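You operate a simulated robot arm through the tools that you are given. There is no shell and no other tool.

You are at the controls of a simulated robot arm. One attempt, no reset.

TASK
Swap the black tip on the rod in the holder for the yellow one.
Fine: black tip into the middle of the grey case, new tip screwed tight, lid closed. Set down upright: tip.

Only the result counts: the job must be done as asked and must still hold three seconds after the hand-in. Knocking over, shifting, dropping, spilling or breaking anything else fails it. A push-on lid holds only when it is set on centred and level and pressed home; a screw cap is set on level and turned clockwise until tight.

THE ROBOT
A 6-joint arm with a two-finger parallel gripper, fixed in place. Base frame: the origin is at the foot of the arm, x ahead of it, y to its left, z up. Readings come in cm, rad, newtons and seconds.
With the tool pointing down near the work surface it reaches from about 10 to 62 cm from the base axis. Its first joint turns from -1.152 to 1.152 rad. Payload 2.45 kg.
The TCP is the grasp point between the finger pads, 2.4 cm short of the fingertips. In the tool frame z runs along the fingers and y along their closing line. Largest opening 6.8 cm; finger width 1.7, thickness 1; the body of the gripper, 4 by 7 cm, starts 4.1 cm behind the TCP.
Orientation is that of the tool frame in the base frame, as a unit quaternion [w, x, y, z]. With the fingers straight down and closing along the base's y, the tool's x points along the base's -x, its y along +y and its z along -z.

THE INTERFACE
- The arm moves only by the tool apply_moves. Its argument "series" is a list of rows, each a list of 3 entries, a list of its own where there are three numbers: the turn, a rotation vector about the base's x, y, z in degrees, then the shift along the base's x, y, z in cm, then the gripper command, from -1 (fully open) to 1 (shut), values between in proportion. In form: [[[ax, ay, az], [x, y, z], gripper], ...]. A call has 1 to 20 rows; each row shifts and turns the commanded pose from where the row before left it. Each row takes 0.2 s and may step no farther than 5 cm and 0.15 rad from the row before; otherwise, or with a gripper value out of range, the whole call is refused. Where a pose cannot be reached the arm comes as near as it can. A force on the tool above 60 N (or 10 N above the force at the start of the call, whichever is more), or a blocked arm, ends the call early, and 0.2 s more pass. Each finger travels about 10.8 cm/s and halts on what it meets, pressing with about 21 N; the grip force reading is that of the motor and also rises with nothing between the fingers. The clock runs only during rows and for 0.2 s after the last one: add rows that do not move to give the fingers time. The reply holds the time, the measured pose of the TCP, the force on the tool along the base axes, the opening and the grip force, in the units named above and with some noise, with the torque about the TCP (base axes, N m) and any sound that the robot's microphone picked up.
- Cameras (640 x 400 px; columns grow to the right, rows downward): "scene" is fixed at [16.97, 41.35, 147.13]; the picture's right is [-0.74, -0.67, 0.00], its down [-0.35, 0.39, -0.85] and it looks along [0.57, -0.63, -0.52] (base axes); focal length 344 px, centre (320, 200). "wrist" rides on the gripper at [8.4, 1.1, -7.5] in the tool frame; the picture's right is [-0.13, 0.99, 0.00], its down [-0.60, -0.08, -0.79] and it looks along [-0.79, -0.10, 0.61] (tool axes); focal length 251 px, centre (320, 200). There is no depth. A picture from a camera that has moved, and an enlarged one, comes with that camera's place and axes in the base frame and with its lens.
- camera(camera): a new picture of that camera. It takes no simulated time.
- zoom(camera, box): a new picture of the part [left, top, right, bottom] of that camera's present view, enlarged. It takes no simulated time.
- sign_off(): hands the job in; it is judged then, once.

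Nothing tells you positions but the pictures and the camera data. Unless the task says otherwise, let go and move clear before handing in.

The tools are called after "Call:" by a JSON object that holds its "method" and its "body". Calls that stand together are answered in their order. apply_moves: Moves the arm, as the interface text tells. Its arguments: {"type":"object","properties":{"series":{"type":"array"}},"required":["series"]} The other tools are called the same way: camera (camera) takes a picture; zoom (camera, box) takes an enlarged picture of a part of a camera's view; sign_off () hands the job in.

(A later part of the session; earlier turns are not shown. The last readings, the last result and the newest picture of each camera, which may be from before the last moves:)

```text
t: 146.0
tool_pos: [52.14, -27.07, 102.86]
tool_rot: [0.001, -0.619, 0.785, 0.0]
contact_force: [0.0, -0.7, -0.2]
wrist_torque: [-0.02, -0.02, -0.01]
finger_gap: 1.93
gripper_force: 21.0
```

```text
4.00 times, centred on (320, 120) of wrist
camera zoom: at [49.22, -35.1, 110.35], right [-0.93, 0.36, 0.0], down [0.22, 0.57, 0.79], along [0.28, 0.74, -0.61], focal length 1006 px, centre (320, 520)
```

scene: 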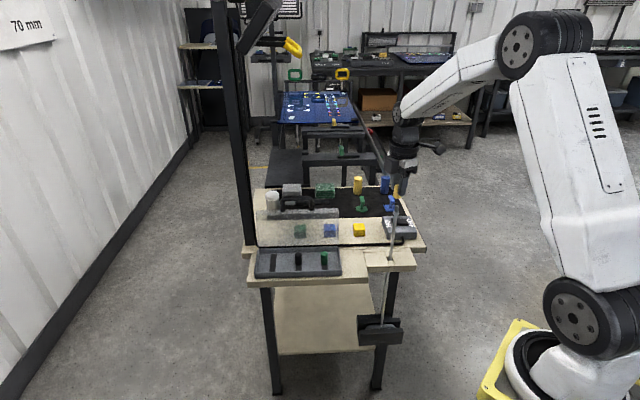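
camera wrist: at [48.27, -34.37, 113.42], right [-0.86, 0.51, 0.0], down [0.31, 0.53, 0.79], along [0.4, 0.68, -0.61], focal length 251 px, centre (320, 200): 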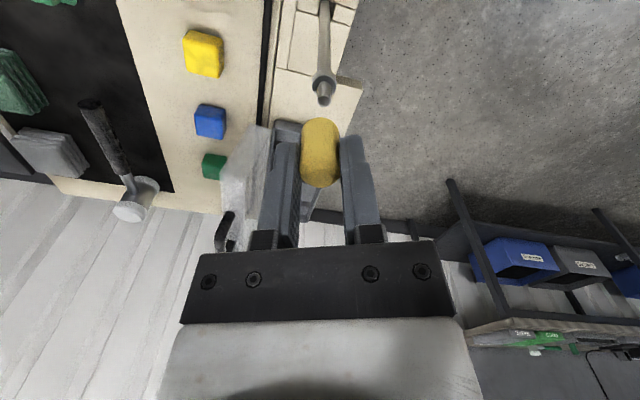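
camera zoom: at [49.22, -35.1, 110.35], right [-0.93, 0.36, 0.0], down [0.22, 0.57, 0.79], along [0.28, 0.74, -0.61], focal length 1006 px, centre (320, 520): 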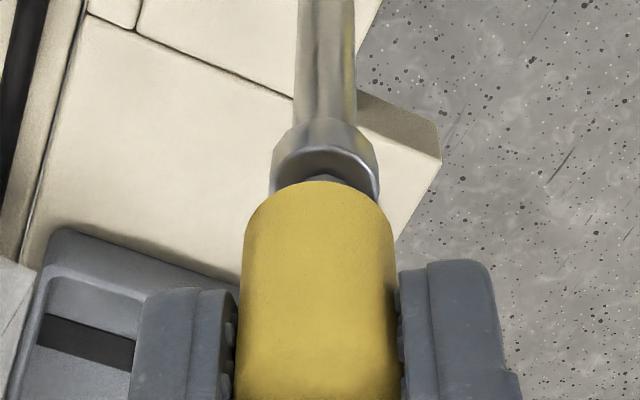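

Call:
{"method": "apply_moves", "body": {"series": [[[0, 0, 0], [0, 0, -0.25], 1], [[0, 0, 0], [0, 0, -0.25], 1], [[0, 0, 0], [0, 0, 0], 1]]}}

Call:
{"method": "apply_moves", "body": {"series": [[[0, 0, 0], [0, 0, -0.15], 1], [[0, 0, 0], [0, 0, 0], 1]]}}

Call:
{"method": "apply_moves", "body": {"series": [[[0, 0, 0], [0, 0, -0.15], 1], [[0, 0, 0], [0, 0, 0], 1]]}}

Call:
{"method": "apply_moves", "body": {"series": [[[0, 0, 0], [0, 0, -0.1], 1], [[0, 0, 0], [0, 0, 0], 1]]}}

Call:
{"method": "apply_moves", "body": {"series": [[[0, 0, 0], [0, 0, -0.1], 1], [[0, 0, 0], [0, 0, 0], 1]]}}

Call:
{"method": "zoom", "body": {"camera": "scene", "box": [390, 194, 414, 216]}}

```text
t: 146.8
tool_pos: [52.14, -26.98, 102.46]
tool_rot: [0.001, -0.619, 0.785, 0.0]
contact_force: [-0.5, -0.4, -0.9]
wrist_torque: [0.02, -0.02, 0.02]
finger_gap: 1.93
gripper_force: 21.2
```

```text
t: 147.4
tool_pos: [52.1, -27.06, 102.2]
tool_rot: [0.001, -0.619, 0.785, 0.001]
contact_force: [0.7, 0.6, -1.3]
wrist_torque: [0.03, 0.01, 0.02]
finger_gap: 1.91
gripper_force: 21.0
```

```text
t: 148.0
tool_pos: [52.07, -26.94, 102.0]
tool_rot: [0.0, -0.619, 0.785, 0.001]
contact_force: [0.1, -0.5, -0.2]
wrist_torque: [-0.03, -0.01, -0.02]
finger_gap: 1.88
gripper_force: 21.0
```

```text
t: 148.6
tool_pos: [52.11, -26.94, 101.94]
tool_rot: [0.001, -0.619, 0.785, 0.001]
contact_force: [0.2, 0.4, -0.1]
wrist_torque: [-0.01, -0.01, -0.04]
finger_gap: 1.92
gripper_force: 20.5
```

```text
t: 149.2
tool_pos: [52.19, -27.06, 101.85]
tool_rot: [0.001, -0.619, 0.785, 0.001]
contact_force: [-0.7, -0.6, -0.2]
wrist_torque: [-0.02, 0.01, 0.01]
finger_gap: 1.92
gripper_force: 20.9
```

```text
16.00 times, centred on (402, 205) of scene
camera zoom: at [16.97, 41.35, 147.13], right [-0.74, -0.67, 0.0], down [-0.35, 0.39, -0.85], along [0.57, -0.63, -0.52], focal length 5507 px, centre (-992, 120)
```

zoom: 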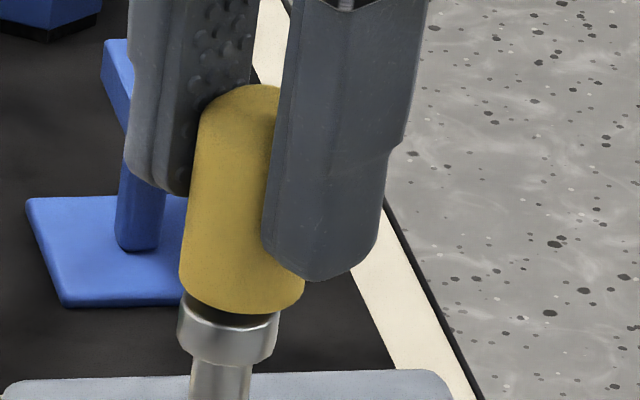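

Call:
{"method": "apply_moves", "body": {"series": [[[0, 0, 0], [0, 0, -0.05], 1], [[0, 0, 0], [0, 0, 0], 1]]}}

Call:
{"method": "apply_moves", "body": {"series": [[[0, 0, 0], [0, 0, -0.05], 1], [[0, 0, 0], [0, 0, 0], 1]]}}

Call:
{"method": "apply_moves", "body": {"series": [[[0, 0, 0], [0, 0, -0.05], 1], [[0, 0, 0], [0, 0, 0], 1]]}}

Call:
{"method": "apply_moves", "body": {"series": [[[0, 0, 0], [0, 0, -0.05], 1], [[0, 0, 0], [0, 0, 0], 1]]}}

Call:
{"method": "zoom", "body": {"camera": "scene", "box": [390, 194, 414, 216]}}

```text
t: 149.8
tool_pos: [52.05, -26.99, 101.69]
tool_rot: [0.0, -0.619, 0.785, 0.0]
contact_force: [-4.2, 4.6, 11.7]
wrist_torque: [0.12, 0.18, 0.01]
finger_gap: 1.91
gripper_force: 21.2
```

```text
t: 150.4
tool_pos: [52.08, -27.04, 101.81]
tool_rot: [0.0, -0.619, 0.785, 0.0]
contact_force: [-4.9, 2.0, 19.3]
wrist_torque: [0.04, 0.21, -0.02]
finger_gap: 1.9
gripper_force: 20.8
```

```text
t: 151.0
tool_pos: [52.13, -27.08, 101.74]
tool_rot: [0.001, -0.619, 0.785, -0.002]
contact_force: [-2.2, -0.6, 20.6]
wrist_torque: [-0.05, 0.07, 0.0]
finger_gap: 1.92
gripper_force: 21.2
```

```text
t: 151.6
tool_pos: [52.18, -26.84, 101.59]
tool_rot: [0.001, -0.619, 0.785, 0.0]
contact_force: [0.1, -0.5, 20.8]
wrist_torque: [-0.06, 0.05, -0.02]
finger_gap: 1.94
gripper_force: 21.0
```

```text
16.00 times, centred on (402, 205) of scene
camera zoom: at [16.93, 41.37, 147.13], right [-0.74, -0.67, 0.0], down [-0.35, 0.39, -0.85], along [0.57, -0.63, -0.52], focal length 5507 px, centre (-992, 120)
```

zoom: 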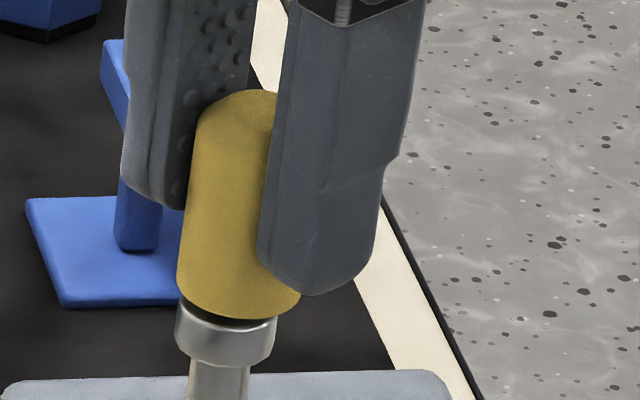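

It caught again at the same height, with contact appearing suddenly. I'll ease off the axial push and turn clockwise again, logging the torque.

Call:
{"method": "apply_moves", "body": {"series": [[[0, 0, 0], [0, 0, 0.1], 1], [[0, 0, -8], [0, 0, 0], 1], [[0, 0, -8], [0, 0, 0], 1], [[0, 0, -8], [0, 0, 0], 1], [[0, 0, -8], [0, 0, 0], 1], [[0, 0, 0], [0, 0, 0], 1]]}}

Call:
{"method": "apply_moves", "body": {"series": [[[0, 0, -8], [0, 0, 0], 1], [[0, 0, -8], [0, 0, 0], 1], [[0, 0, -8], [0, 0, 0], 1], [[0, 0, 0], [0, 0, 0], 1]]}}

Call:
{"method": "zoom", "body": {"camera": "scene", "box": [390, 194, 414, 216]}}

Call:
{"method": "apply_moves", "body": {"series": [[[0, 0, -8], [0, 0, 0], 1], [[0, 0, -8], [0, 0, 0], 1], [[0, 0, 0], [0, 0, 0], 1]]}}

```text
t: 153.0
tool_pos: [52.05, -26.85, 101.57]
tool_rot: [0.0, -0.378, 0.926, 0.001]
contact_force: [0.1, 0.1, 5.7]
wrist_torque: [-0.02, 0.01, 0.5]
finger_gap: 2.04
gripper_force: 21.3
```

```text
t: 154.0
tool_pos: [52.27, -26.99, 101.65]
tool_rot: [0.002, -0.178, 0.984, 0.0]
contact_force: [13.2, 9.7, -1.8]
wrist_torque: [0.27, -0.44, 0.58]
finger_gap: 2.42
gripper_force: 21.4
```

```text
16.00 times, centred on (402, 205) of scene
camera zoom: at [17.01, 41.38, 147.11], right [-0.74, -0.67, 0.0], down [-0.35, 0.39, -0.85], along [0.57, -0.63, -0.52], focal length 5507 px, centre (-992, 120)
```

zoom: 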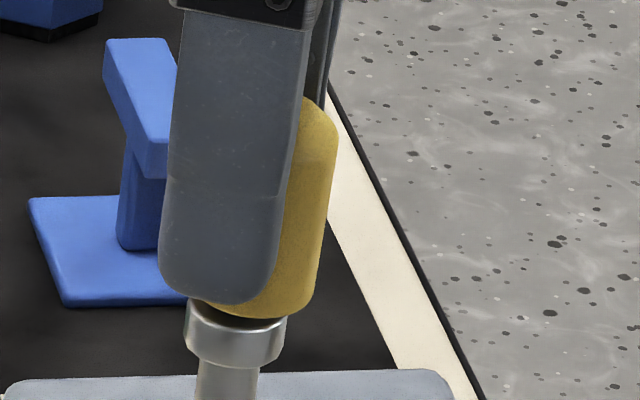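

```text
t: 154.8
tool_pos: [52.04, -27.04, 101.52]
tool_rot: [-0.001, -0.038, 0.999, 0.0]
contact_force: [-0.7, 0.2, -1.4]
wrist_torque: [0.0, 0.04, 0.01]
finger_gap: 2.35
gripper_force: 21.4
```

The stop came immediately this time and then the fingers slipped around the tip. I'll look at the current state closely.

Call:
{"method": "zoom", "body": {"camera": "wrist", "box": [260, 90, 380, 190]}}

Call:
{"method": "zoom", "body": {"camera": "scene", "box": [390, 194, 414, 216]}}

```text
4.00 times, centred on (320, 140) of wrist
camera zoom: at [43.7, -26.7, 109.19], right [0.05, 1.0, 0.0], down [0.61, -0.03, 0.79], along [0.79, -0.04, -0.61], focal length 1006 px, centre (320, 440)
```

zoom: 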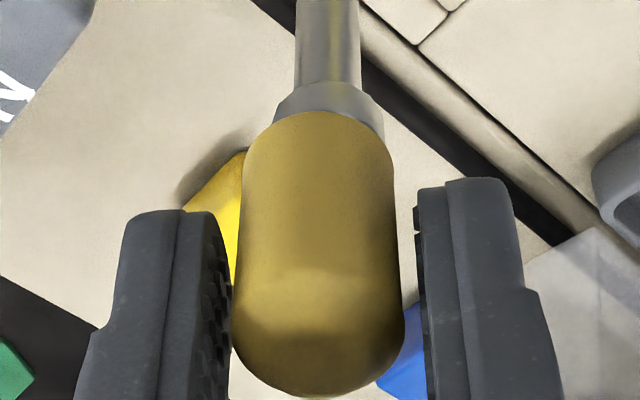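

```text
16.00 times, centred on (402, 205) of scene
camera zoom: at [16.97, 41.35, 147.13], right [-0.74, -0.67, 0.0], down [-0.35, 0.39, -0.85], along [0.57, -0.63, -0.52], focal length 5507 px, centre (-992, 120)
```

zoom: 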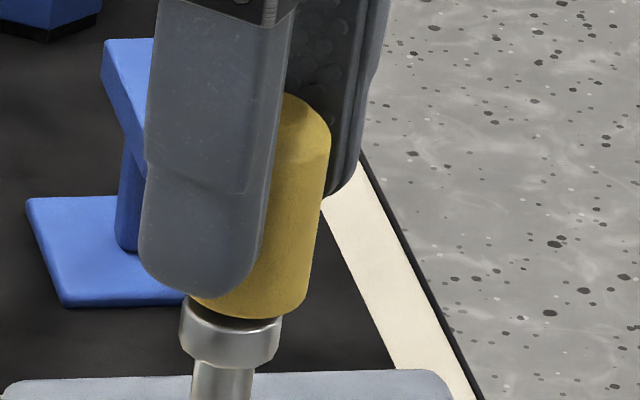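

To learn whether the rod itself turns with the tip, I'll record the collar's facets from this exact camera yaw, then turn the tip and compare.

Call:
{"method": "apply_moves", "body": {"series": [[[0, 0, 0], [0, 0, 0], 0.1], [[0, 0, 0], [0, 0, 0], -0.1], [[0, 0, 0], [0, 0, 0], -0.1]]}}

Call:
{"method": "zoom", "body": {"camera": "wrist", "box": [295, 95, 345, 135]}}

Call:
{"method": "zoom", "body": {"camera": "scene", "box": [396, 207, 408, 218]}}

```text
t: 155.6
tool_pos: [52.06, -27.01, 101.64]
tool_rot: [0.001, -0.04, 0.999, 0.001]
contact_force: [0.4, 0.0, 0.6]
wrist_torque: [-0.01, 0.01, 0.02]
finger_gap: 3.74
gripper_force: 0.1
```

```text
10.00 times, centred on (320, 115) of wrist
camera zoom: at [43.73, -26.71, 109.2], right [0.05, 1.0, 0.0], down [0.61, -0.03, 0.79], along [0.79, -0.04, -0.61], focal length 2514 px, centre (320, 1050)
```

zoom: 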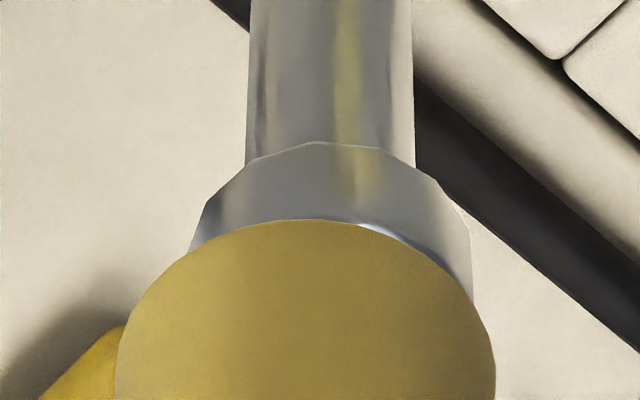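

```text
16.00 times, centred on (402, 212) of scene
camera zoom: at [16.97, 41.35, 147.13], right [-0.74, -0.67, 0.0], down [-0.35, 0.39, -0.85], along [0.57, -0.63, -0.52], focal length 5507 px, centre (-992, 0)
```

zoom: 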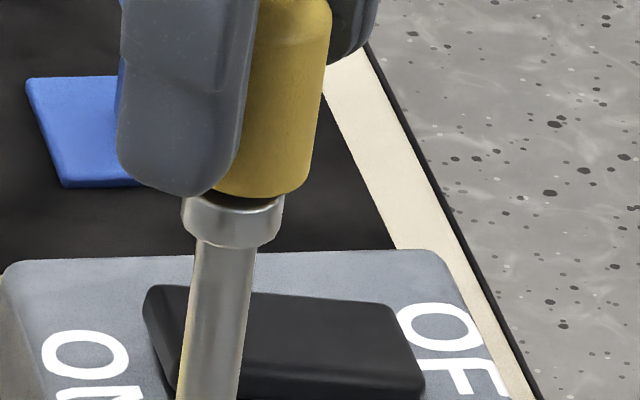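

Call:
{"method": "apply_moves", "body": {"series": [[[0, 0, -8], [0.05, -0.03, 0], -0.1], [[0, 0, -7], [0.05, -0.03, 0], -0.1], [[0, 0, 0], [0, 0, 0], 0.2], [[0, 0, 0], [0, 0, 0], 1], [[0, 0, 0], [0, 0, 0], 1], [[0, 0, 0], [0, 0, 0], 1]]}}

Call:
{"method": "apply_moves", "body": {"series": [[[0, 0, 7.5], [0, 0, 0], 1], [[0, 0, 7.5], [0, 0, 0], 1], [[0, 0, 0], [0, 0, 0], 1]]}}

Call:
{"method": "zoom", "body": {"camera": "wrist", "box": [295, 95, 345, 135]}}

Call:
{"method": "zoom", "body": {"camera": "scene", "box": [390, 194, 414, 216]}}

```text
t: 157.0
tool_pos: [52.17, -27.13, 101.73]
tool_rot: [0.0, 0.091, 0.996, 0.0]
contact_force: [1.0, 0.3, -0.1]
wrist_torque: [0.08, -0.06, 0.03]
finger_gap: 1.87
gripper_force: 20.5
```

```text
t: 157.8
tool_pos: [52.31, -27.18, 101.67]
tool_rot: [0.001, -0.04, 0.999, 0.0]
contact_force: [-0.5, 1.9, -0.1]
wrist_torque: [0.07, 0.02, -0.01]
finger_gap: 1.9
gripper_force: 20.7
```

```text
10.00 times, centred on (320, 115) of wrist
camera zoom: at [43.88, -26.81, 109.28], right [0.05, 1.0, 0.0], down [0.61, -0.03, 0.79], along [0.79, -0.04, -0.61], focal length 2514 px, centre (320, 1050)
```

zoom: 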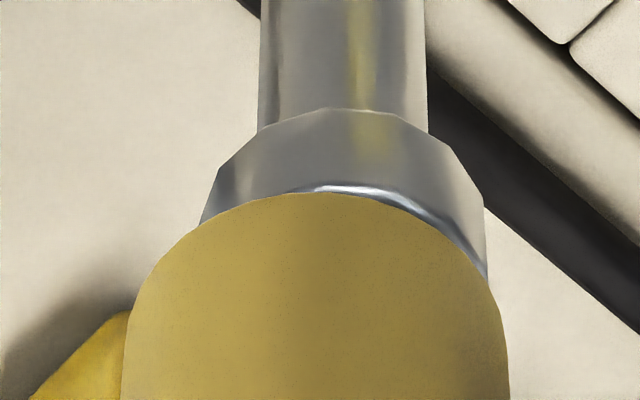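

```text
16.00 times, centred on (402, 205) of scene
camera zoom: at [16.97, 41.36, 147.13], right [-0.74, -0.67, 0.0], down [-0.35, 0.39, -0.85], along [0.57, -0.63, -0.52], focal length 5507 px, centre (-992, 120)
```

zoom: 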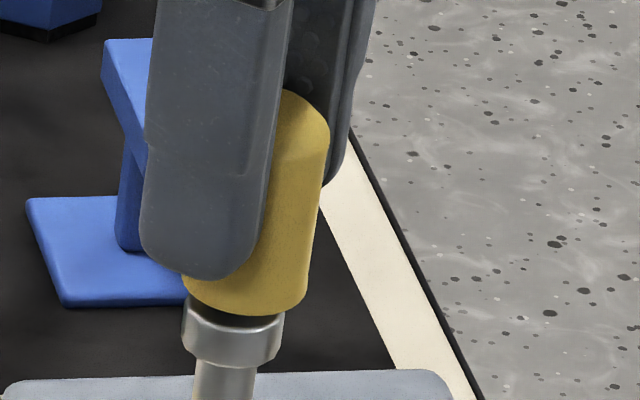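

The collar did not turn with the tip, so the tip really rotates on the thread. I'll keep turning counter-clockwise in stages to find where it lets go.

Call:
{"method": "apply_moves", "body": {"series": [[[0, 0, 8], [0, 0, 0], 1], [[0, 0, 8], [0, 0, 0], 1], [[0, 0, 8], [0, 0, 0], 1], [[0, 0, 8], [0, 0, 0], 1], [[0, 0, 8], [0, 0, 0], 1], [[0, 0, 0], [0, 0, 0.06], 1], [[0, 0, 0], [0, 0, 0], 1]]}}

Call:
{"method": "zoom", "body": {"camera": "scene", "box": [390, 194, 414, 216]}}

Call:
{"method": "apply_moves", "body": {"series": [[[0, 0, 8], [0, 0, 0], 1], [[0, 0, 8], [0, 0, 0], 1], [[0, 0, 8], [0, 0, 0], 1], [[0, 0, 8], [0, 0, 0], 1], [[0, 0, 8], [0, 0, 0], 1], [[0, 0, 0], [0, 0, 0.04], 1], [[0, 0, 0], [0, 0, 0], 1]]}}

Call:
{"method": "zoom", "body": {"camera": "scene", "box": [390, 194, 414, 216]}}

```text
t: 159.4
tool_pos: [52.31, -26.95, 101.71]
tool_rot: [0.001, -0.379, 0.926, 0.001]
contact_force: [10.1, 8.2, -3.7]
wrist_torque: [0.29, -0.36, -0.05]
finger_gap: 1.9
gripper_force: 20.7
```

```text
16.00 times, centred on (402, 205) of scene
camera zoom: at [17.0, 41.37, 147.12], right [-0.74, -0.67, 0.0], down [-0.35, 0.39, -0.85], along [0.57, -0.63, -0.52], focal length 5507 px, centre (-992, 120)
```

zoom: 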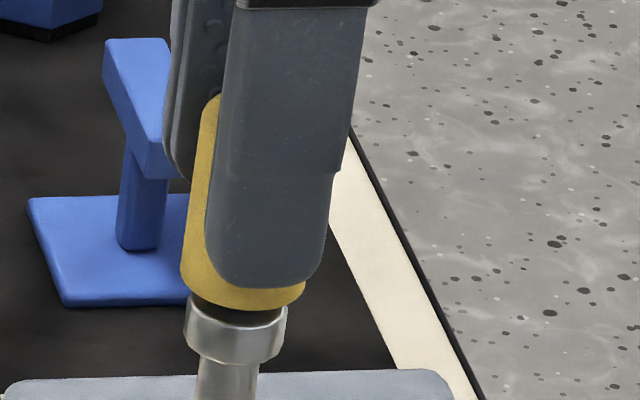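

```text
t: 161.0
tool_pos: [52.14, -27.07, 101.8]
tool_rot: [0.0, -0.672, 0.74, 0.0]
contact_force: [-5.2, 1.9, 2.1]
wrist_torque: [0.11, 0.15, -0.03]
finger_gap: 1.88
gripper_force: 21.2
```

```text
16.00 times, centred on (402, 205) of scene
camera zoom: at [16.95, 41.36, 147.13], right [-0.74, -0.67, 0.0], down [-0.35, 0.39, -0.85], along [0.57, -0.63, -0.52], focal length 5507 px, centre (-992, 120)
```

zoom: 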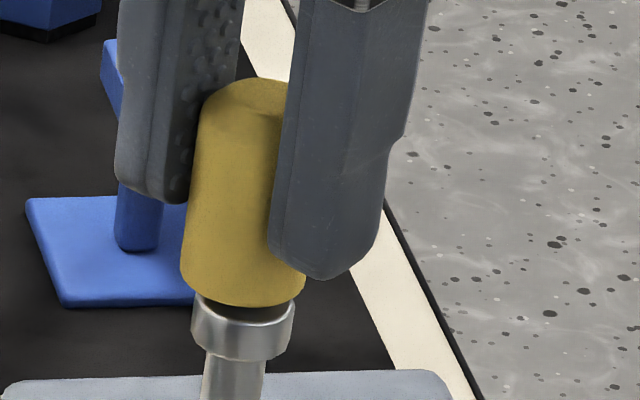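

Turning counter-clockwise raises the tip and clockwise lowers it, until it locks at the same small height each time. That fits a right-hand thread that bottoms out just above the collar. I'll check whether it is still caught, then make a fresh, well-centred engagement.

Call:
{"method": "apply_moves", "body": {"series": [[[0, 0, 0], [0, 0, 0.1], 1], [[0, 0, 0], [0, 0, 0.1], 1], [[0, 0, 0], [0, 0, 0], 1]]}}

Call:
{"method": "zoom", "body": {"camera": "scene", "box": [390, 194, 414, 216]}}

```text
t: 161.8
tool_pos: [52.15, -27.01, 101.98]
tool_rot: [0.001, -0.672, 0.74, 0.001]
contact_force: [-0.4, 1.8, -4.4]
wrist_torque: [0.11, 0.05, 0.04]
finger_gap: 1.87
gripper_force: 20.9
```

```text
16.00 times, centred on (402, 205) of scene
camera zoom: at [16.97, 41.35, 147.13], right [-0.74, -0.67, 0.0], down [-0.35, 0.39, -0.85], along [0.57, -0.63, -0.52], focal length 5507 px, centre (-992, 120)
```

zoom: 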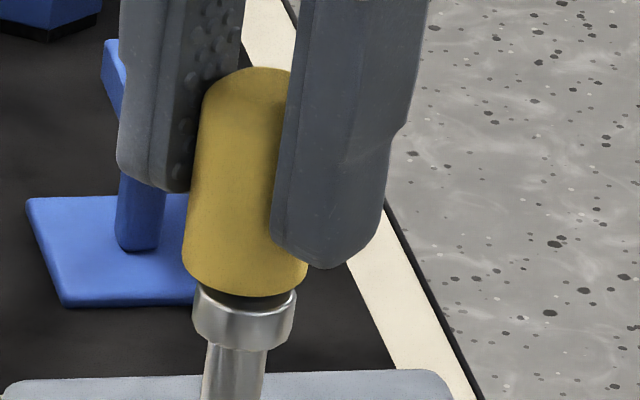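

It is still engaged. I'll set the rod back down and turn clockwise to the stop with a centred grip.

Call:
{"method": "apply_moves", "body": {"series": [[[0, 0, 0], [0, 0, -0.1], 1], [[0, 0, 0], [0, 0, -0.1], 1], [[0, 0, 0], [0, 0, 0], 1]]}}

Call:
{"method": "apply_moves", "body": {"series": [[[0, 0, 0], [0, 0, 0.03], 0.38], [[0, 0, 0], [0, 0, 0], -0.1], [[0, 0, 0], [0, 0, 0], -0.1]]}}

Call:
{"method": "zoom", "body": {"camera": "wrist", "box": [260, 90, 380, 190]}}

Call:
{"method": "zoom", "body": {"camera": "scene", "box": [390, 194, 414, 216]}}

```text
t: 162.6
tool_pos: [52.3, -27.13, 101.85]
tool_rot: [0.0, -0.672, 0.74, 0.0]
contact_force: [-4.9, 4.0, 5.0]
wrist_torque: [0.16, 0.13, 0.0]
finger_gap: 1.89
gripper_force: 21.1
```

```text
t: 163.4
tool_pos: [52.18, -27.17, 101.82]
tool_rot: [-0.001, -0.673, 0.74, 0.0]
contact_force: [-0.7, -0.9, -0.2]
wrist_torque: [-0.01, -0.01, 0.0]
finger_gap: 3.73
gripper_force: 0.0
```

```text
4.00 times, centred on (320, 140) of wrist
camera zoom: at [50.37, -35.46, 109.45], right [-0.97, 0.22, 0.0], down [0.14, 0.59, 0.79], along [0.18, 0.77, -0.61], focal length 1006 px, centre (320, 440)
```

zoom: 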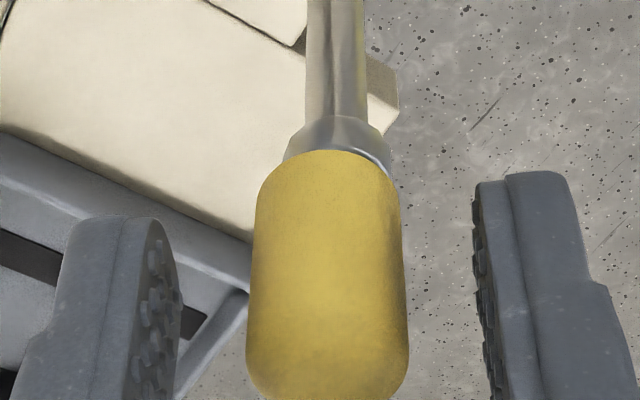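

```text
16.00 times, centred on (402, 205) of scene
camera zoom: at [16.97, 41.35, 147.13], right [-0.74, -0.67, 0.0], down [-0.35, 0.39, -0.85], along [0.57, -0.63, -0.52], focal length 5507 px, centre (-992, 120)
```

zoom: 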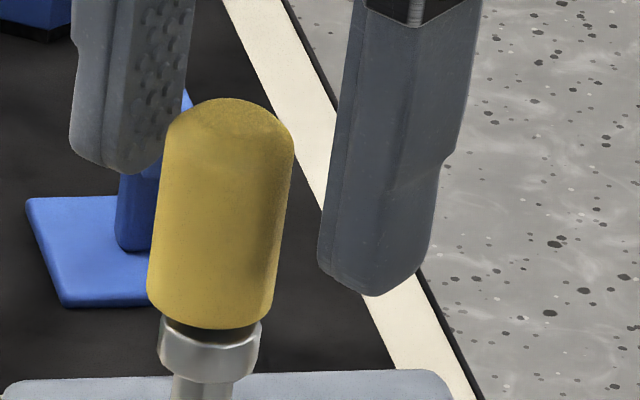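

On release the rod swung back toward its original upright position. I'll realign the tool over it.

Call:
{"method": "apply_moves", "body": {"series": [[[0, 0, 0], [0.0, 0.25, 0], -0.1], [[0, 0, 0], [0.0, 0.25, 0], -0.1], [[0, 0, 0], [0, 0, 0], -0.1]]}}

Call:
{"method": "zoom", "body": {"camera": "wrist", "box": [260, 90, 380, 190]}}

Call:
{"method": "zoom", "body": {"camera": "scene", "box": [370, 190, 430, 280]}}

```text
t: 164.2
tool_pos: [52.25, -26.63, 102.0]
tool_rot: [0.0, -0.672, 0.741, 0.0]
contact_force: [-1.1, 0.3, 0.5]
wrist_torque: [-0.01, 0.02, -0.01]
finger_gap: 3.72
gripper_force: 0.1
```

```text
4.00 times, centred on (320, 140) of wrist
camera zoom: at [50.43, -35.01, 109.42], right [-0.97, 0.22, 0.0], down [0.14, 0.59, 0.79], along [0.18, 0.77, -0.61], focal length 1006 px, centre (320, 440)
```

zoom: 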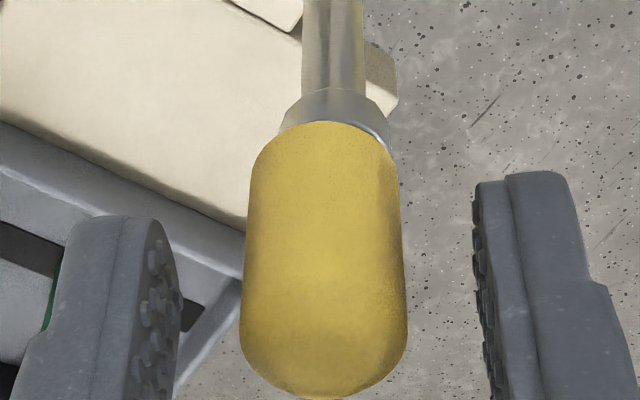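

```text
4.44 times, centred on (400, 235) of scene
camera zoom: at [16.97, 41.35, 147.13], right [-0.74, -0.67, 0.0], down [-0.35, 0.39, -0.85], along [0.57, -0.63, -0.52], focal length 1530 px, centre (-36, 44)
```

zoom: 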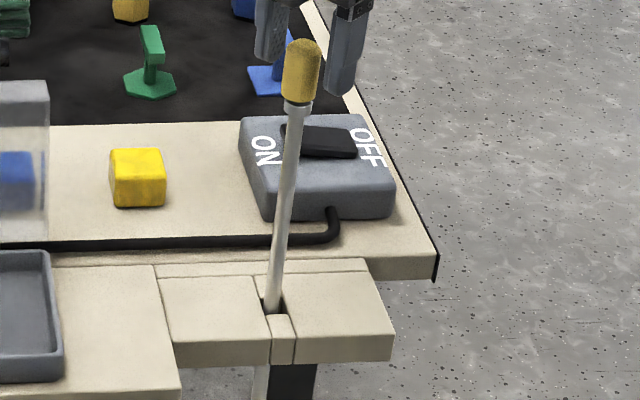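

Call:
{"method": "apply_moves", "body": {"series": [[[0, 0, 0], [-0.03, 0.1, -0.1], -0.1], [[0, 0, 0], [0, 0, 0], 0.2], [[0, 0, 0], [0, 0, 0], 1], [[0, 0, 0], [0, 0, 0], 1], [[0, 0, 0], [0, 0, 0], 1]]}}

Call:
{"method": "apply_moves", "body": {"series": [[[0, 0, -8], [0, 0, -0.007], 1], [[0, 0, -8], [0, 0, -0.007], 1], [[0, 0, -8], [0, 0, -0.007], 1], [[0, 0, -8], [0, 0, -0.007], 1], [[0, 0, 0], [0, 0, 0], 1]]}}

Call:
{"method": "apply_moves", "body": {"series": [[[0, 0, -8], [0, 0, -0.007], 1], [[0, 0, -8], [0, 0, -0.007], 1], [[0, 0, -8], [0, 0, -0.007], 1], [[0, 0, 0], [0, 0, 0], 1]]}}

Call:
{"method": "zoom", "body": {"camera": "scene", "box": [390, 194, 414, 216]}}

```text
t: 165.4
tool_pos: [52.22, -26.57, 101.8]
tool_rot: [0.0, -0.672, 0.74, 0.001]
contact_force: [0.3, -0.4, -0.3]
wrist_torque: [0.0, -0.01, -0.01]
finger_gap: 1.88
gripper_force: 21.1
```

```text
t: 166.6
tool_pos: [52.19, -26.42, 101.74]
tool_rot: [0.0, -0.441, 0.897, -0.001]
contact_force: [-5.4, -2.7, 11.3]
wrist_torque: [-0.09, 0.16, 0.0]
finger_gap: 1.88
gripper_force: 20.8
```

```text
t: 167.6
tool_pos: [52.21, -26.62, 101.65]
tool_rot: [0.001, -0.244, 0.97, 0.0]
contact_force: [-12.0, -6.3, 13.7]
wrist_torque: [-0.24, 0.34, 0.04]
finger_gap: 1.88
gripper_force: 20.7
```

```text
16.00 times, centred on (402, 205) of scene
camera zoom: at [16.91, 41.35, 147.14], right [-0.74, -0.67, 0.0], down [-0.35, 0.39, -0.85], along [0.57, -0.63, -0.52], focal length 5507 px, centre (-992, 120)
```

zoom: 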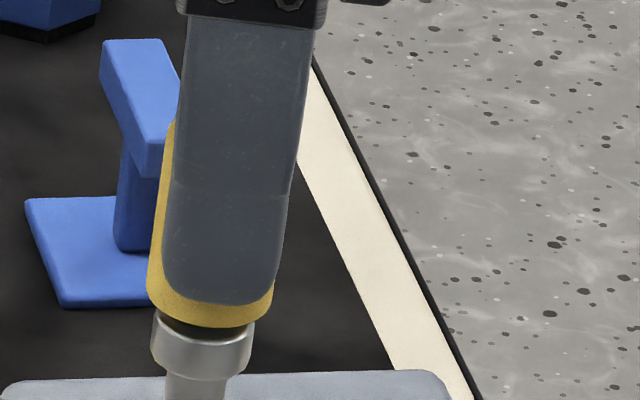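

Call:
{"method": "apply_moves", "body": {"series": [[[0, 0, 0], [-0.1, -0.05, 0.05], 1], [[0, 0, 0], [0, 0, 0], 1]]}}

Call:
{"method": "apply_moves", "body": {"series": [[[0, 0, -8], [0, 0, -0.005], 1], [[0, 0, -8], [0, 0, -0.005], 1], [[0, 0, 0], [0, 0, 0], 1]]}}

Call:
{"method": "apply_moves", "body": {"series": [[[0, 0, -8], [0, 0, -0.005], 1], [[0, 0, -8], [0, 0, -0.005], 1], [[0, 0, 0], [0, 0, 0], 1]]}}

Call:
{"method": "apply_moves", "body": {"series": [[[0, 0, -6], [0, 0, -0.003], 1], [[0, 0, 0], [0, 0, 0], 1]]}}

Call:
{"method": "zoom", "body": {"camera": "scene", "box": [390, 194, 414, 216]}}

```text
t: 168.2
tool_pos: [52.1, -26.46, 101.67]
tool_rot: [0.001, -0.246, 0.969, -0.001]
contact_force: [-1.9, -6.7, 9.6]
wrist_torque: [-0.18, 0.06, -0.03]
finger_gap: 1.88
gripper_force: 21.0
```

```text
t: 169.0
tool_pos: [52.12, -26.42, 101.82]
tool_rot: [0.0, -0.108, 0.994, 0.0]
contact_force: [-3.5, -4.0, 6.8]
wrist_torque: [-0.16, 0.09, 0.01]
finger_gap: 1.87
gripper_force: 21.5
```

```text
t: 169.8
tool_pos: [52.11, -26.42, 101.66]
tool_rot: [0.001, 0.031, 1.0, 0.0]
contact_force: [-6.0, -2.5, 9.9]
wrist_torque: [-0.08, 0.19, 0.0]
finger_gap: 1.89
gripper_force: 20.8
```

```text
t: 170.4
tool_pos: [52.12, -26.57, 101.67]
tool_rot: [0.002, 0.084, 0.996, 0.0]
contact_force: [-2.1, -1.1, 12.1]
wrist_torque: [-0.07, 0.06, -0.01]
finger_gap: 1.89
gripper_force: 20.8
```

```text
16.00 times, centred on (402, 205) of scene
camera zoom: at [16.94, 41.36, 147.13], right [-0.74, -0.67, 0.0], down [-0.35, 0.39, -0.85], along [0.57, -0.63, -0.52], focal length 5507 px, centre (-992, 120)
```

zoom: 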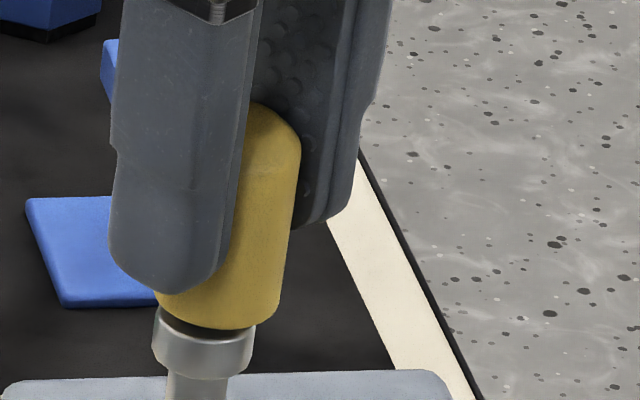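

No stop yet and the tip is slowly descending. I'll continue clockwise.

Call:
{"method": "apply_moves", "body": {"series": [[[0, 0, -8], [0, 0, -0.005], 1], [[0, 0, -8], [0, 0, -0.005], 1], [[0, 0, 0], [0, 0, 0], 1]]}}

Call:
{"method": "apply_moves", "body": {"series": [[[0, 0, -8], [0, 0, -0.005], 1], [[0, 0, -8], [0, 0, -0.005], 1], [[0, 0, 0], [0, 0, 0], 1]]}}

Call:
{"method": "apply_moves", "body": {"series": [[[0, 0, -8], [0, 0, -0.005], 1], [[0, 0, -8], [0, 0, -0.005], 1], [[0, 0, 0], [0, 0, 0], 1]]}}

Call:
{"method": "zoom", "body": {"camera": "scene", "box": [390, 194, 414, 216]}}

Call:
{"method": "zoom", "body": {"camera": "wrist", "box": [260, 90, 380, 190]}}

```text
t: 171.2
tool_pos: [52.18, -26.47, 101.71]
tool_rot: [0.001, 0.221, 0.975, 0.0]
contact_force: [-0.4, -0.2, 15.4]
wrist_torque: [-0.06, 0.03, 0.25]
finger_gap: 1.88
gripper_force: 21.0
```

```text
t: 172.0
tool_pos: [52.1, -26.52, 101.7]
tool_rot: [0.0, 0.355, 0.935, 0.0]
contact_force: [-0.3, -0.8, 9.6]
wrist_torque: [-0.03, -0.03, 0.55]
finger_gap: 1.9
gripper_force: 21.5
```

```text
t: 172.8
tool_pos: [52.09, -26.45, 101.47]
tool_rot: [0.0, 0.482, 0.876, 0.0]
contact_force: [0.1, -0.8, 8.8]
wrist_torque: [-0.04, -0.04, 0.45]
finger_gap: 2.38
gripper_force: 21.0
```

```text
16.00 times, centred on (402, 205) of scene
camera zoom: at [16.95, 41.36, 147.13], right [-0.74, -0.67, 0.0], down [-0.35, 0.39, -0.85], along [0.57, -0.63, -0.52], focal length 5507 px, centre (-992, 120)
```

zoom: 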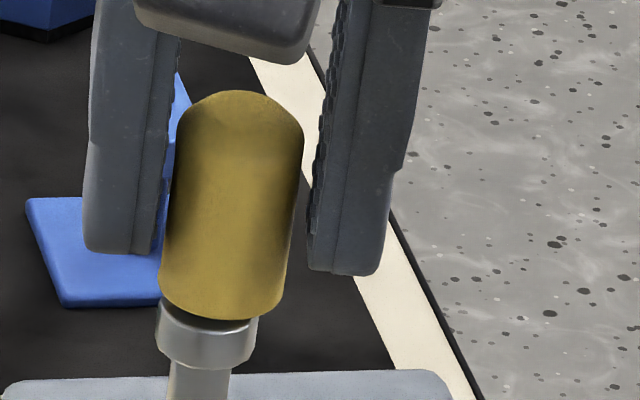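

```text
4.00 times, centred on (320, 140) of wrist
camera zoom: at [48.57, -18.93, 109.14], right [0.91, 0.42, 0.0], down [0.26, -0.55, 0.79], along [0.34, -0.72, -0.61], focal length 1006 px, centre (320, 440)
```

zoom: 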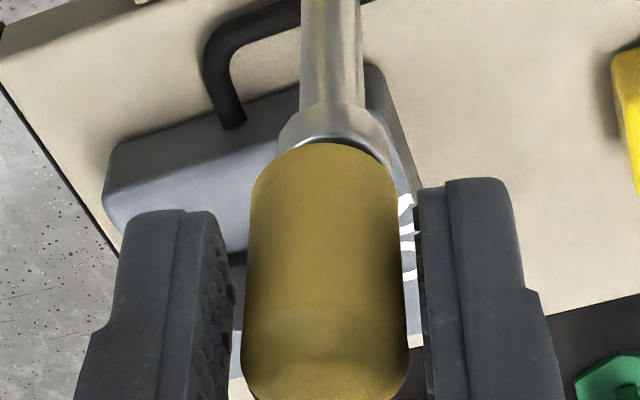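

The stop repeats cleanly at 0.55 N·m, but the tip still sits higher than the black one did. I notice that the rod was leaning about 2° during both engagements and only now stands upright, so I may have started the thread on a tilt. I'll unscrew fully and redo it with the rod upright.

Call:
{"method": "apply_moves", "body": {"series": [[[0, 0, 0], [0, 0, 0], 0.1], [[0, 0, 0], [0, 0, 0], -0.1], [[0, 0, -7.4], [0, 0, 0], -0.1], [[0, 0, -7.4], [0, 0, 0], -0.1], [[0, 0, -7.4], [0, 0, 0], -0.1], [[0, 0, -7.4], [0, 0, 0], -0.1], [[0, 0, -7.4], [0, 0, 0], -0.1], [[0, 0, -7.4], [0, 0, 0], -0.1], [[0, 0, 0], [0, 0, 0], -0.1]]}}

Call:
{"method": "zoom", "body": {"camera": "wrist", "box": [260, 90, 380, 190]}}

Call:
{"method": "zoom", "body": {"camera": "scene", "box": [370, 190, 430, 280]}}

```text
t: 174.8
tool_pos: [52.03, -26.56, 101.6]
tool_rot: [0.001, 0.777, 0.63, 0.0]
contact_force: [0.0, 0.7, 0.2]
wrist_torque: [0.02, -0.01, 0.04]
finger_gap: 3.77
gripper_force: 0.1
```

```text
4.00 times, centred on (320, 140) of wrist
camera zoom: at [54.97, -18.68, 109.15], right [0.94, -0.33, 0.0], down [-0.2, -0.57, 0.79], along [-0.26, -0.75, -0.61], focal length 1006 px, centre (320, 440)
```

zoom: 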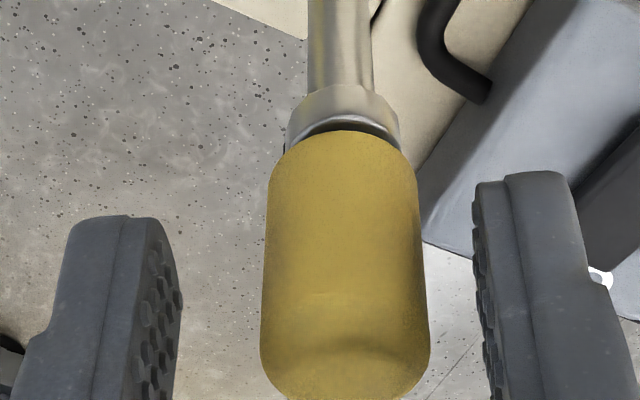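

```text
4.44 times, centred on (400, 235) of scene
camera zoom: at [16.97, 41.35, 147.13], right [-0.74, -0.67, 0.0], down [-0.35, 0.39, -0.85], along [0.57, -0.63, -0.52], focal length 1530 px, centre (-36, 44)
```

zoom: 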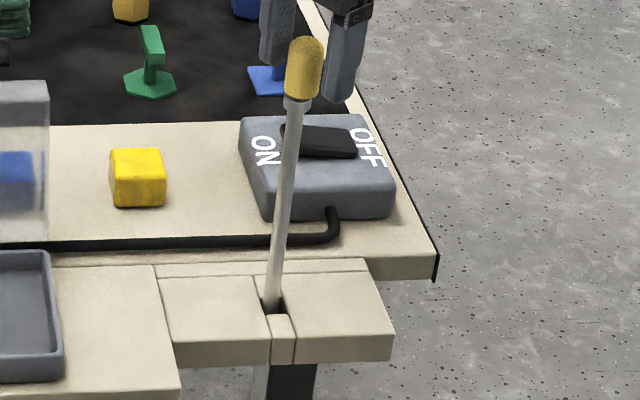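

Call:
{"method": "apply_moves", "body": {"series": [[[0, 0, 0], [0.28, -0.03, 0.05], -0.1], [[0, 0, 0], [0, 0, 0], 0.2], [[0, 0, 0], [0, 0, 0], 1], [[0, 0, 0], [0, 0, 0], 1], [[0, 0, 0], [0, 0, 0], 1]]}}

Call:
{"method": "apply_moves", "body": {"series": [[[0, 0, 8], [0, 0, 0.007], 1], [[0, 0, 8], [0, 0, 0.007], 1], [[0, 0, 8], [0, 0, 0.007], 1], [[0, 0, 8], [0, 0, 0.007], 1], [[0, 0, 8], [0, 0, 0.007], 1], [[0, 0, 8], [0, 0, 0.007], 1], [[0, 0, 8], [0, 0, 0.007], 1], [[0, 0, 8], [0, 0, 0.007], 1], [[0, 0, 8], [0, 0, 0.007], 1], [[0, 0, 8], [0, 0, 0.007], 1], [[0, 0, 8], [0, 0, 0.007], 1], [[0, 0, 8], [0, 0, 0.007], 1], [[0, 0, 0], [0, 0, 0], 1]]}}

Call:
{"method": "zoom", "body": {"camera": "scene", "box": [390, 194, 414, 216]}}

```text
t: 176.0
tool_pos: [52.31, -26.52, 101.78]
tool_rot: [0.001, 0.777, 0.63, -0.001]
contact_force: [-1.1, -0.9, 1.6]
wrist_torque: [0.0, -0.01, -0.02]
finger_gap: 1.89
gripper_force: 20.5
```

```text
t: 178.8
tool_pos: [52.31, -26.51, 101.84]
tool_rot: [0.001, 0.051, 0.999, 0.0]
contact_force: [0.0, 0.6, -3.4]
wrist_torque: [0.04, 0.01, 0.0]
finger_gap: 1.9
gripper_force: 21.1
```

```text
16.00 times, centred on (402, 205) of scene
camera zoom: at [16.97, 41.35, 147.13], right [-0.74, -0.67, 0.0], down [-0.35, 0.39, -0.85], along [0.57, -0.63, -0.52], focal length 5507 px, centre (-992, 120)
```

zoom: 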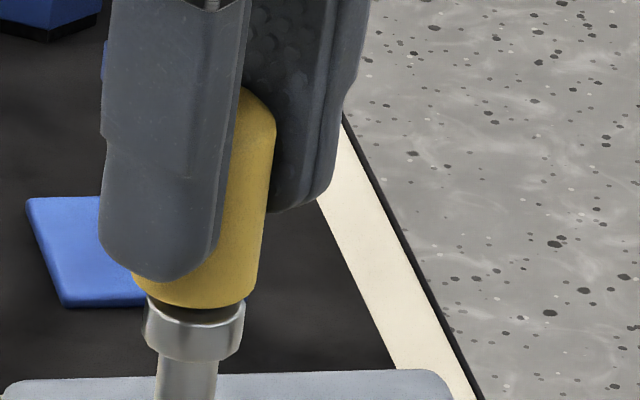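

Call:
{"method": "apply_moves", "body": {"series": [[[0, 0, 8], [0, 0, 0.007], 1], [[0, 0, 8], [0, 0, 0.007], 1], [[0, 0, 8], [0, 0, 0.007], 1], [[0, 0, 8], [0, 0, 0.007], 1], [[0, 0, 8], [0, 0, 0.007], 1], [[0, 0, 8], [0, 0, 0.007], 1], [[0, 0, 8], [0, 0, 0.007], 1], [[0, 0, 8], [0, 0, 0.007], 1], [[0, 0, 0], [0, 0, 0], 1]]}}

Call:
{"method": "zoom", "body": {"camera": "scene", "box": [390, 194, 414, 216]}}

Call:
{"method": "apply_moves", "body": {"series": [[[0, 0, 8], [0, 0, 0.007], 1], [[0, 0, 8], [0, 0, 0.007], 1], [[0, 0, 8], [0, 0, 0.007], 1], [[0, 0, 8], [0, 0, 0.007], 1], [[0, 0, 8], [0, 0, 0.007], 1], [[0, 0, 8], [0, 0, 0.007], 1], [[0, 0, 8], [0, 0, 0.007], 1], [[0, 0, 7], [0, 0, 0.007], 1], [[0, 0, 0], [0, 0, 0], 1]]}}

Call:
{"method": "zoom", "body": {"camera": "scene", "box": [390, 194, 414, 216]}}

```text
t: 180.8
tool_pos: [52.41, -26.64, 101.91]
tool_rot: [0.0, -0.486, 0.874, 0.001]
contact_force: [0.8, 0.0, -0.6]
wrist_torque: [0.0, 0.04, 0.04]
finger_gap: 1.89
gripper_force: 20.7
```

```text
16.00 times, centred on (402, 205) of scene
camera zoom: at [16.97, 41.35, 147.13], right [-0.74, -0.67, 0.0], down [-0.35, 0.39, -0.85], along [0.57, -0.63, -0.52], focal length 5507 px, centre (-992, 120)
```

zoom: 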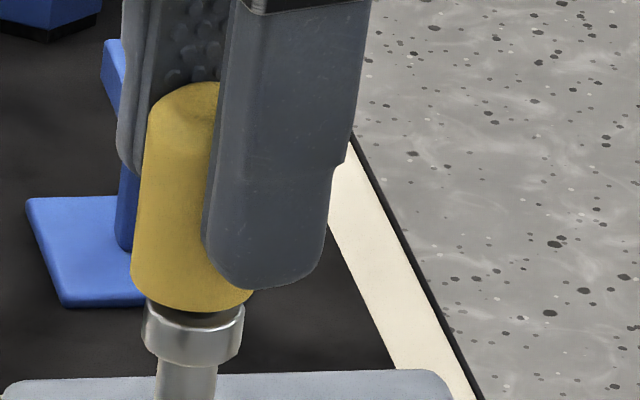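

```text
t: 182.8
tool_pos: [52.32, -26.57, 101.93]
tool_rot: [0.0, 0.871, -0.491, 0.001]
contact_force: [-1.4, 0.4, 0.1]
wrist_torque: [-0.02, 0.02, 0.01]
finger_gap: 1.88
gripper_force: 21.2
```

```text
16.00 times, centred on (402, 205) of scene
camera zoom: at [16.97, 41.35, 147.13], right [-0.74, -0.67, 0.0], down [-0.35, 0.39, -0.85], along [0.57, -0.63, -0.52], focal length 5507 px, centre (-992, 120)
```

zoom: 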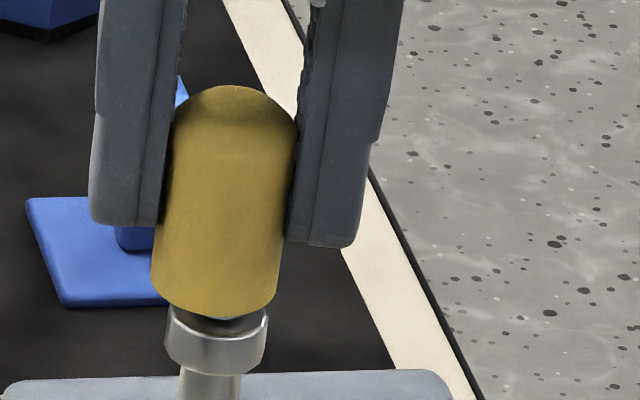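

Call:
{"method": "apply_moves", "body": {"series": [[[0, 0, 0], [0, 0, 0.3], 1], [[0, 0, 0], [0, 0, 0.5], 1], [[0, 0, 0], [0, 0, 0.6], 1], [[0, 0, 0], [0, 0, 0.6], 1], [[0, 0, 0], [0, 0, 0], 1]]}}

Call:
{"method": "zoom", "body": {"camera": "scene", "box": [386, 186, 416, 216]}}

Call:
{"method": "zoom", "body": {"camera": "wrist", "box": [270, 50, 370, 140]}}

Call:
{"method": "zoom", "body": {"camera": "scene", "box": [370, 190, 430, 280]}}

```text
t: 184.0
tool_pos: [52.3, -26.45, 104.01]
tool_rot: [0.0, 0.871, -0.491, 0.0]
contact_force: [-0.1, 0.5, -0.1]
wrist_torque: [0.0, -0.01, -0.02]
finger_gap: 1.9
gripper_force: 20.9
```

```text
13.33 times, centred on (401, 201) of scene
camera zoom: at [16.97, 41.35, 147.13], right [-0.74, -0.67, 0.0], down [-0.35, 0.39, -0.85], along [0.57, -0.63, -0.52], focal length 4589 px, centre (-760, 187)
```

zoom: 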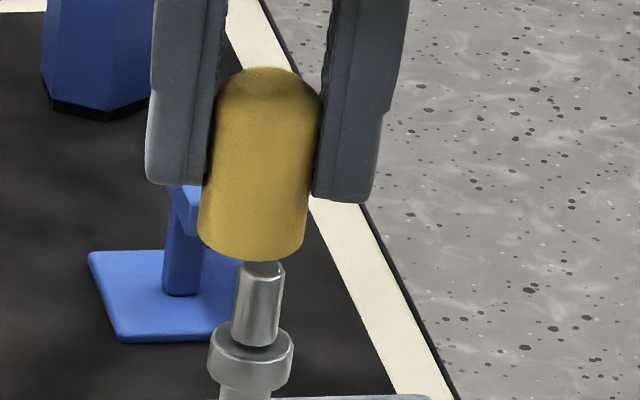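

```text
4.44 times, centred on (320, 95) of wrist
camera zoom: at [55.88, -34.37, 111.54], right [-0.92, -0.4, 0.0], down [-0.24, 0.56, 0.79], along [-0.32, 0.73, -0.61], focal length 1118 px, centre (320, 667)
```

zoom: 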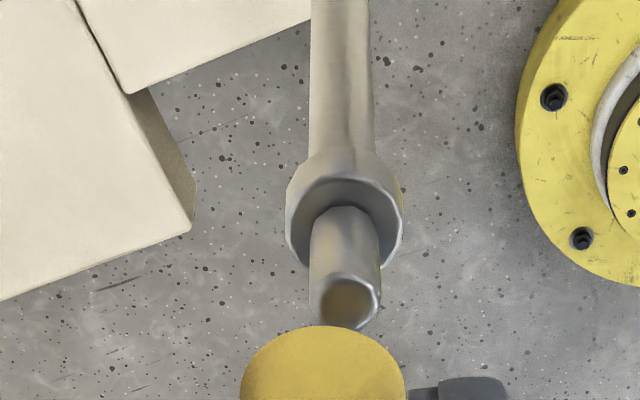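

```text
4.44 times, centred on (400, 235) of scene
camera zoom: at [16.97, 41.35, 147.13], right [-0.74, -0.67, 0.0], down [-0.35, 0.39, -0.85], along [0.57, -0.63, -0.52], focal length 1530 px, centre (-36, 44)
```

zoom: 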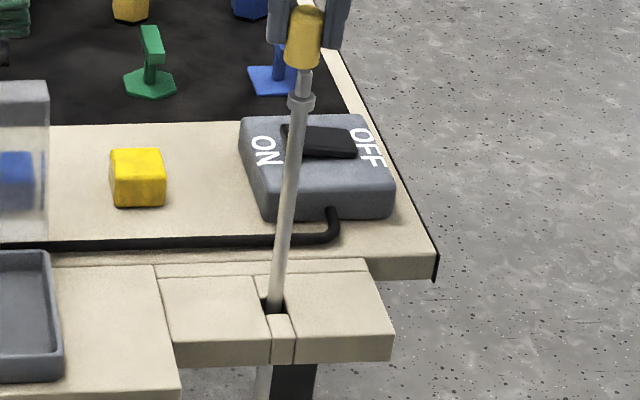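

Call:
{"method": "zoom", "body": {"camera": "scene", "box": [370, 225, 420, 275]}}

Call:
{"method": "zoom", "body": {"camera": "scene", "box": [340, 290, 440, 352]}}

```text
8.00 times, centred on (395, 250) of scene
camera zoom: at [16.97, 41.35, 147.13], right [-0.74, -0.67, 0.0], down [-0.35, 0.39, -0.85], along [0.57, -0.63, -0.52], focal length 2753 px, centre (-280, -200)
```

zoom: 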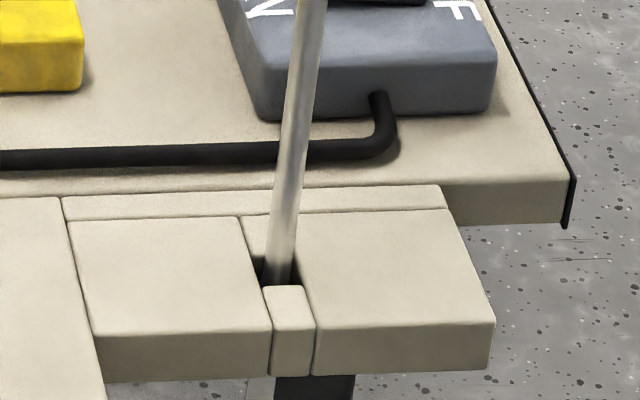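

```text
6.40 times, centred on (390, 321) of scene
camera zoom: at [16.97, 41.35, 147.13], right [-0.74, -0.67, 0.0], down [-0.35, 0.39, -0.85], along [0.57, -0.63, -0.52], focal length 2203 px, centre (-128, -574)
```

zoom: 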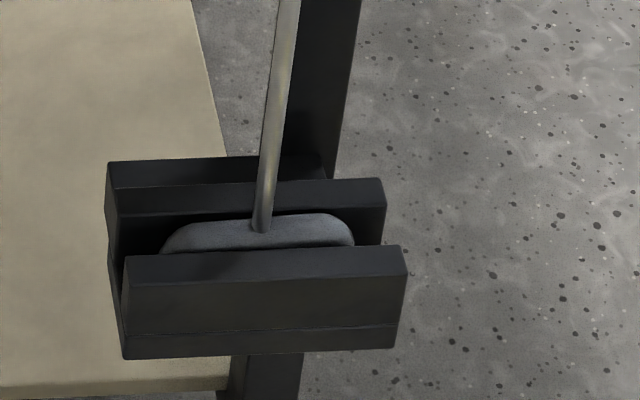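

Both views suggest the rod is close to vertical along one direction. I'll rotate the tool 90° and measure its lean in the other direction before the next attempt.

Call:
{"method": "apply_moves", "body": {"series": [[[0, 0, -8.2], [-0.1, -0.2, 0.3], 1], [[0, 0, -8.2], [-0.1, -0.2, 0.3], 1], [[0, 0, -8.2], [0, 0, 0.3], 1], [[0, 0, -8.2], [0, 0, 0.3], 1], [[0, 0, -8.2], [0, 0, 0.3], 1], [[0, 0, -8.2], [0, 0, 0.3], 1], [[0, 0, -8.2], [0, 0, 0], 1], [[0, 0, -8.2], [0, 0, 0], 1], [[0, 0, -8.2], [0, 0, 0], 1], [[0, 0, -8.2], [0, 0, 0], 1], [[0, 0, -8.0], [0, 0, 0], 1], [[0, 0, 0], [0, 0, 0], 1]]}}

Call:
{"method": "zoom", "body": {"camera": "wrist", "box": [270, 0, 370, 130]}}

Call:
{"method": "zoom", "body": {"camera": "wrist", "box": [295, 60, 345, 120]}}

```text
t: 186.6
tool_pos: [52.05, -26.85, 105.77]
tool_rot: [0.0, -0.267, 0.964, -0.001]
contact_force: [-0.1, -0.5, 0.2]
wrist_torque: [0.02, 0.01, 0.01]
finger_gap: 1.89
gripper_force: 21.0
```

```text
3.08 times, centred on (320, 65) of wrist
camera zoom: at [44.4, -30.42, 113.33], right [-0.4, 0.92, 0.0], down [0.56, 0.24, 0.79], along [0.73, 0.32, -0.61], focal length 774 px, centre (320, 615)
```

zoom: 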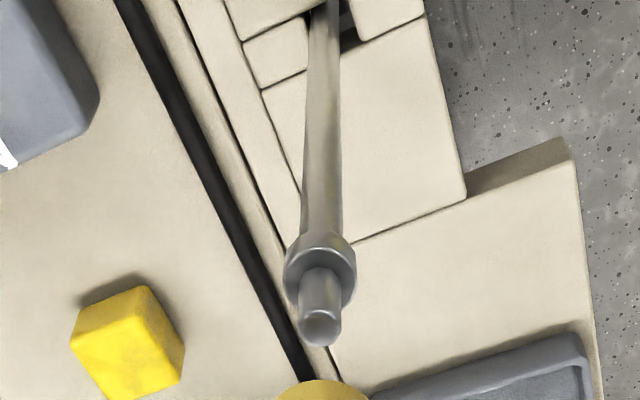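

```text
6.67 times, centred on (320, 90) of wrist
camera zoom: at [44.4, -30.42, 113.33], right [-0.4, 0.92, 0.0], down [0.56, 0.24, 0.79], along [0.73, 0.32, -0.61], focal length 1676 px, centre (320, 933)
```

zoom: 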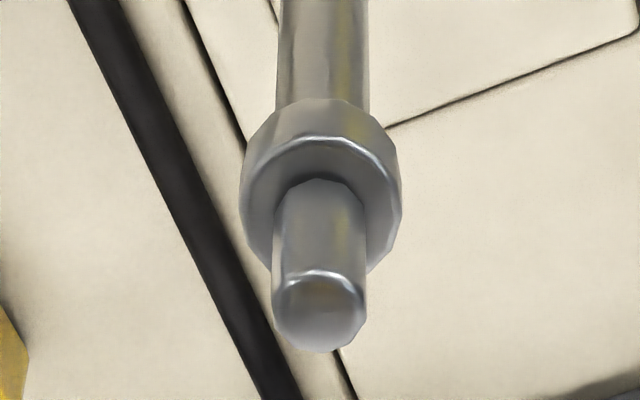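

The rod leans only about 0.5°, so level is fine, and I'm well centred. I'll go to yaw 122°, set the tip on very gently, then release the clamp and use the loose wrench to turn so nothing is forced.

Call:
{"method": "apply_moves", "body": {"series": [[[0, 0, 8.3], [0, 0, 0], 1], [[0, 0, 8.3], [0, 0, 0], 1], [[0, 0, 8.3], [0, 0, 0], 1], [[0, 0, 8.3], [0, 0, 0], 1], [[0, 0, 8.3], [0, 0, 0], 1], [[0, 0, 8.3], [0, 0, 0], 1], [[0, 0, 8.3], [0, 0, 0], 1], [[0, 0, 8.3], [0, 0, 0], 1], [[0, 0, 8.3], [0, 0, 0], 1], [[0, 0, 8.3], [0, 0, 0], 1], [[0, 0, 8.0], [0, 0, 0], 1], [[0, 0, 0], [0, 0, 0], 1]]}}

Call:
{"method": "zoom", "body": {"camera": "wrist", "box": [295, 60, 345, 120]}}

```text
t: 189.2
tool_pos: [52.17, -26.84, 105.68]
tool_rot: [0.0, 0.875, -0.483, -0.001]
contact_force: [-0.6, 0.0, -0.3]
wrist_torque: [-0.02, -0.03, 0.03]
finger_gap: 1.9
gripper_force: 21.3
```

```text
6.67 times, centred on (320, 90) of wrist
camera zoom: at [55.81, -34.75, 113.34], right [-0.91, -0.42, 0.0], down [-0.25, 0.55, 0.79], along [-0.33, 0.72, -0.61], focal length 1676 px, centre (320, 933)
```

zoom: 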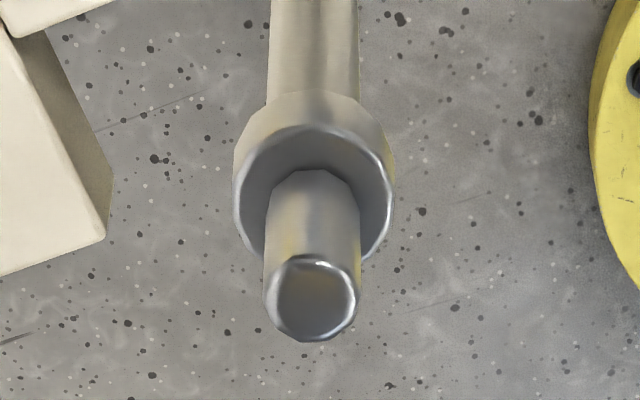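

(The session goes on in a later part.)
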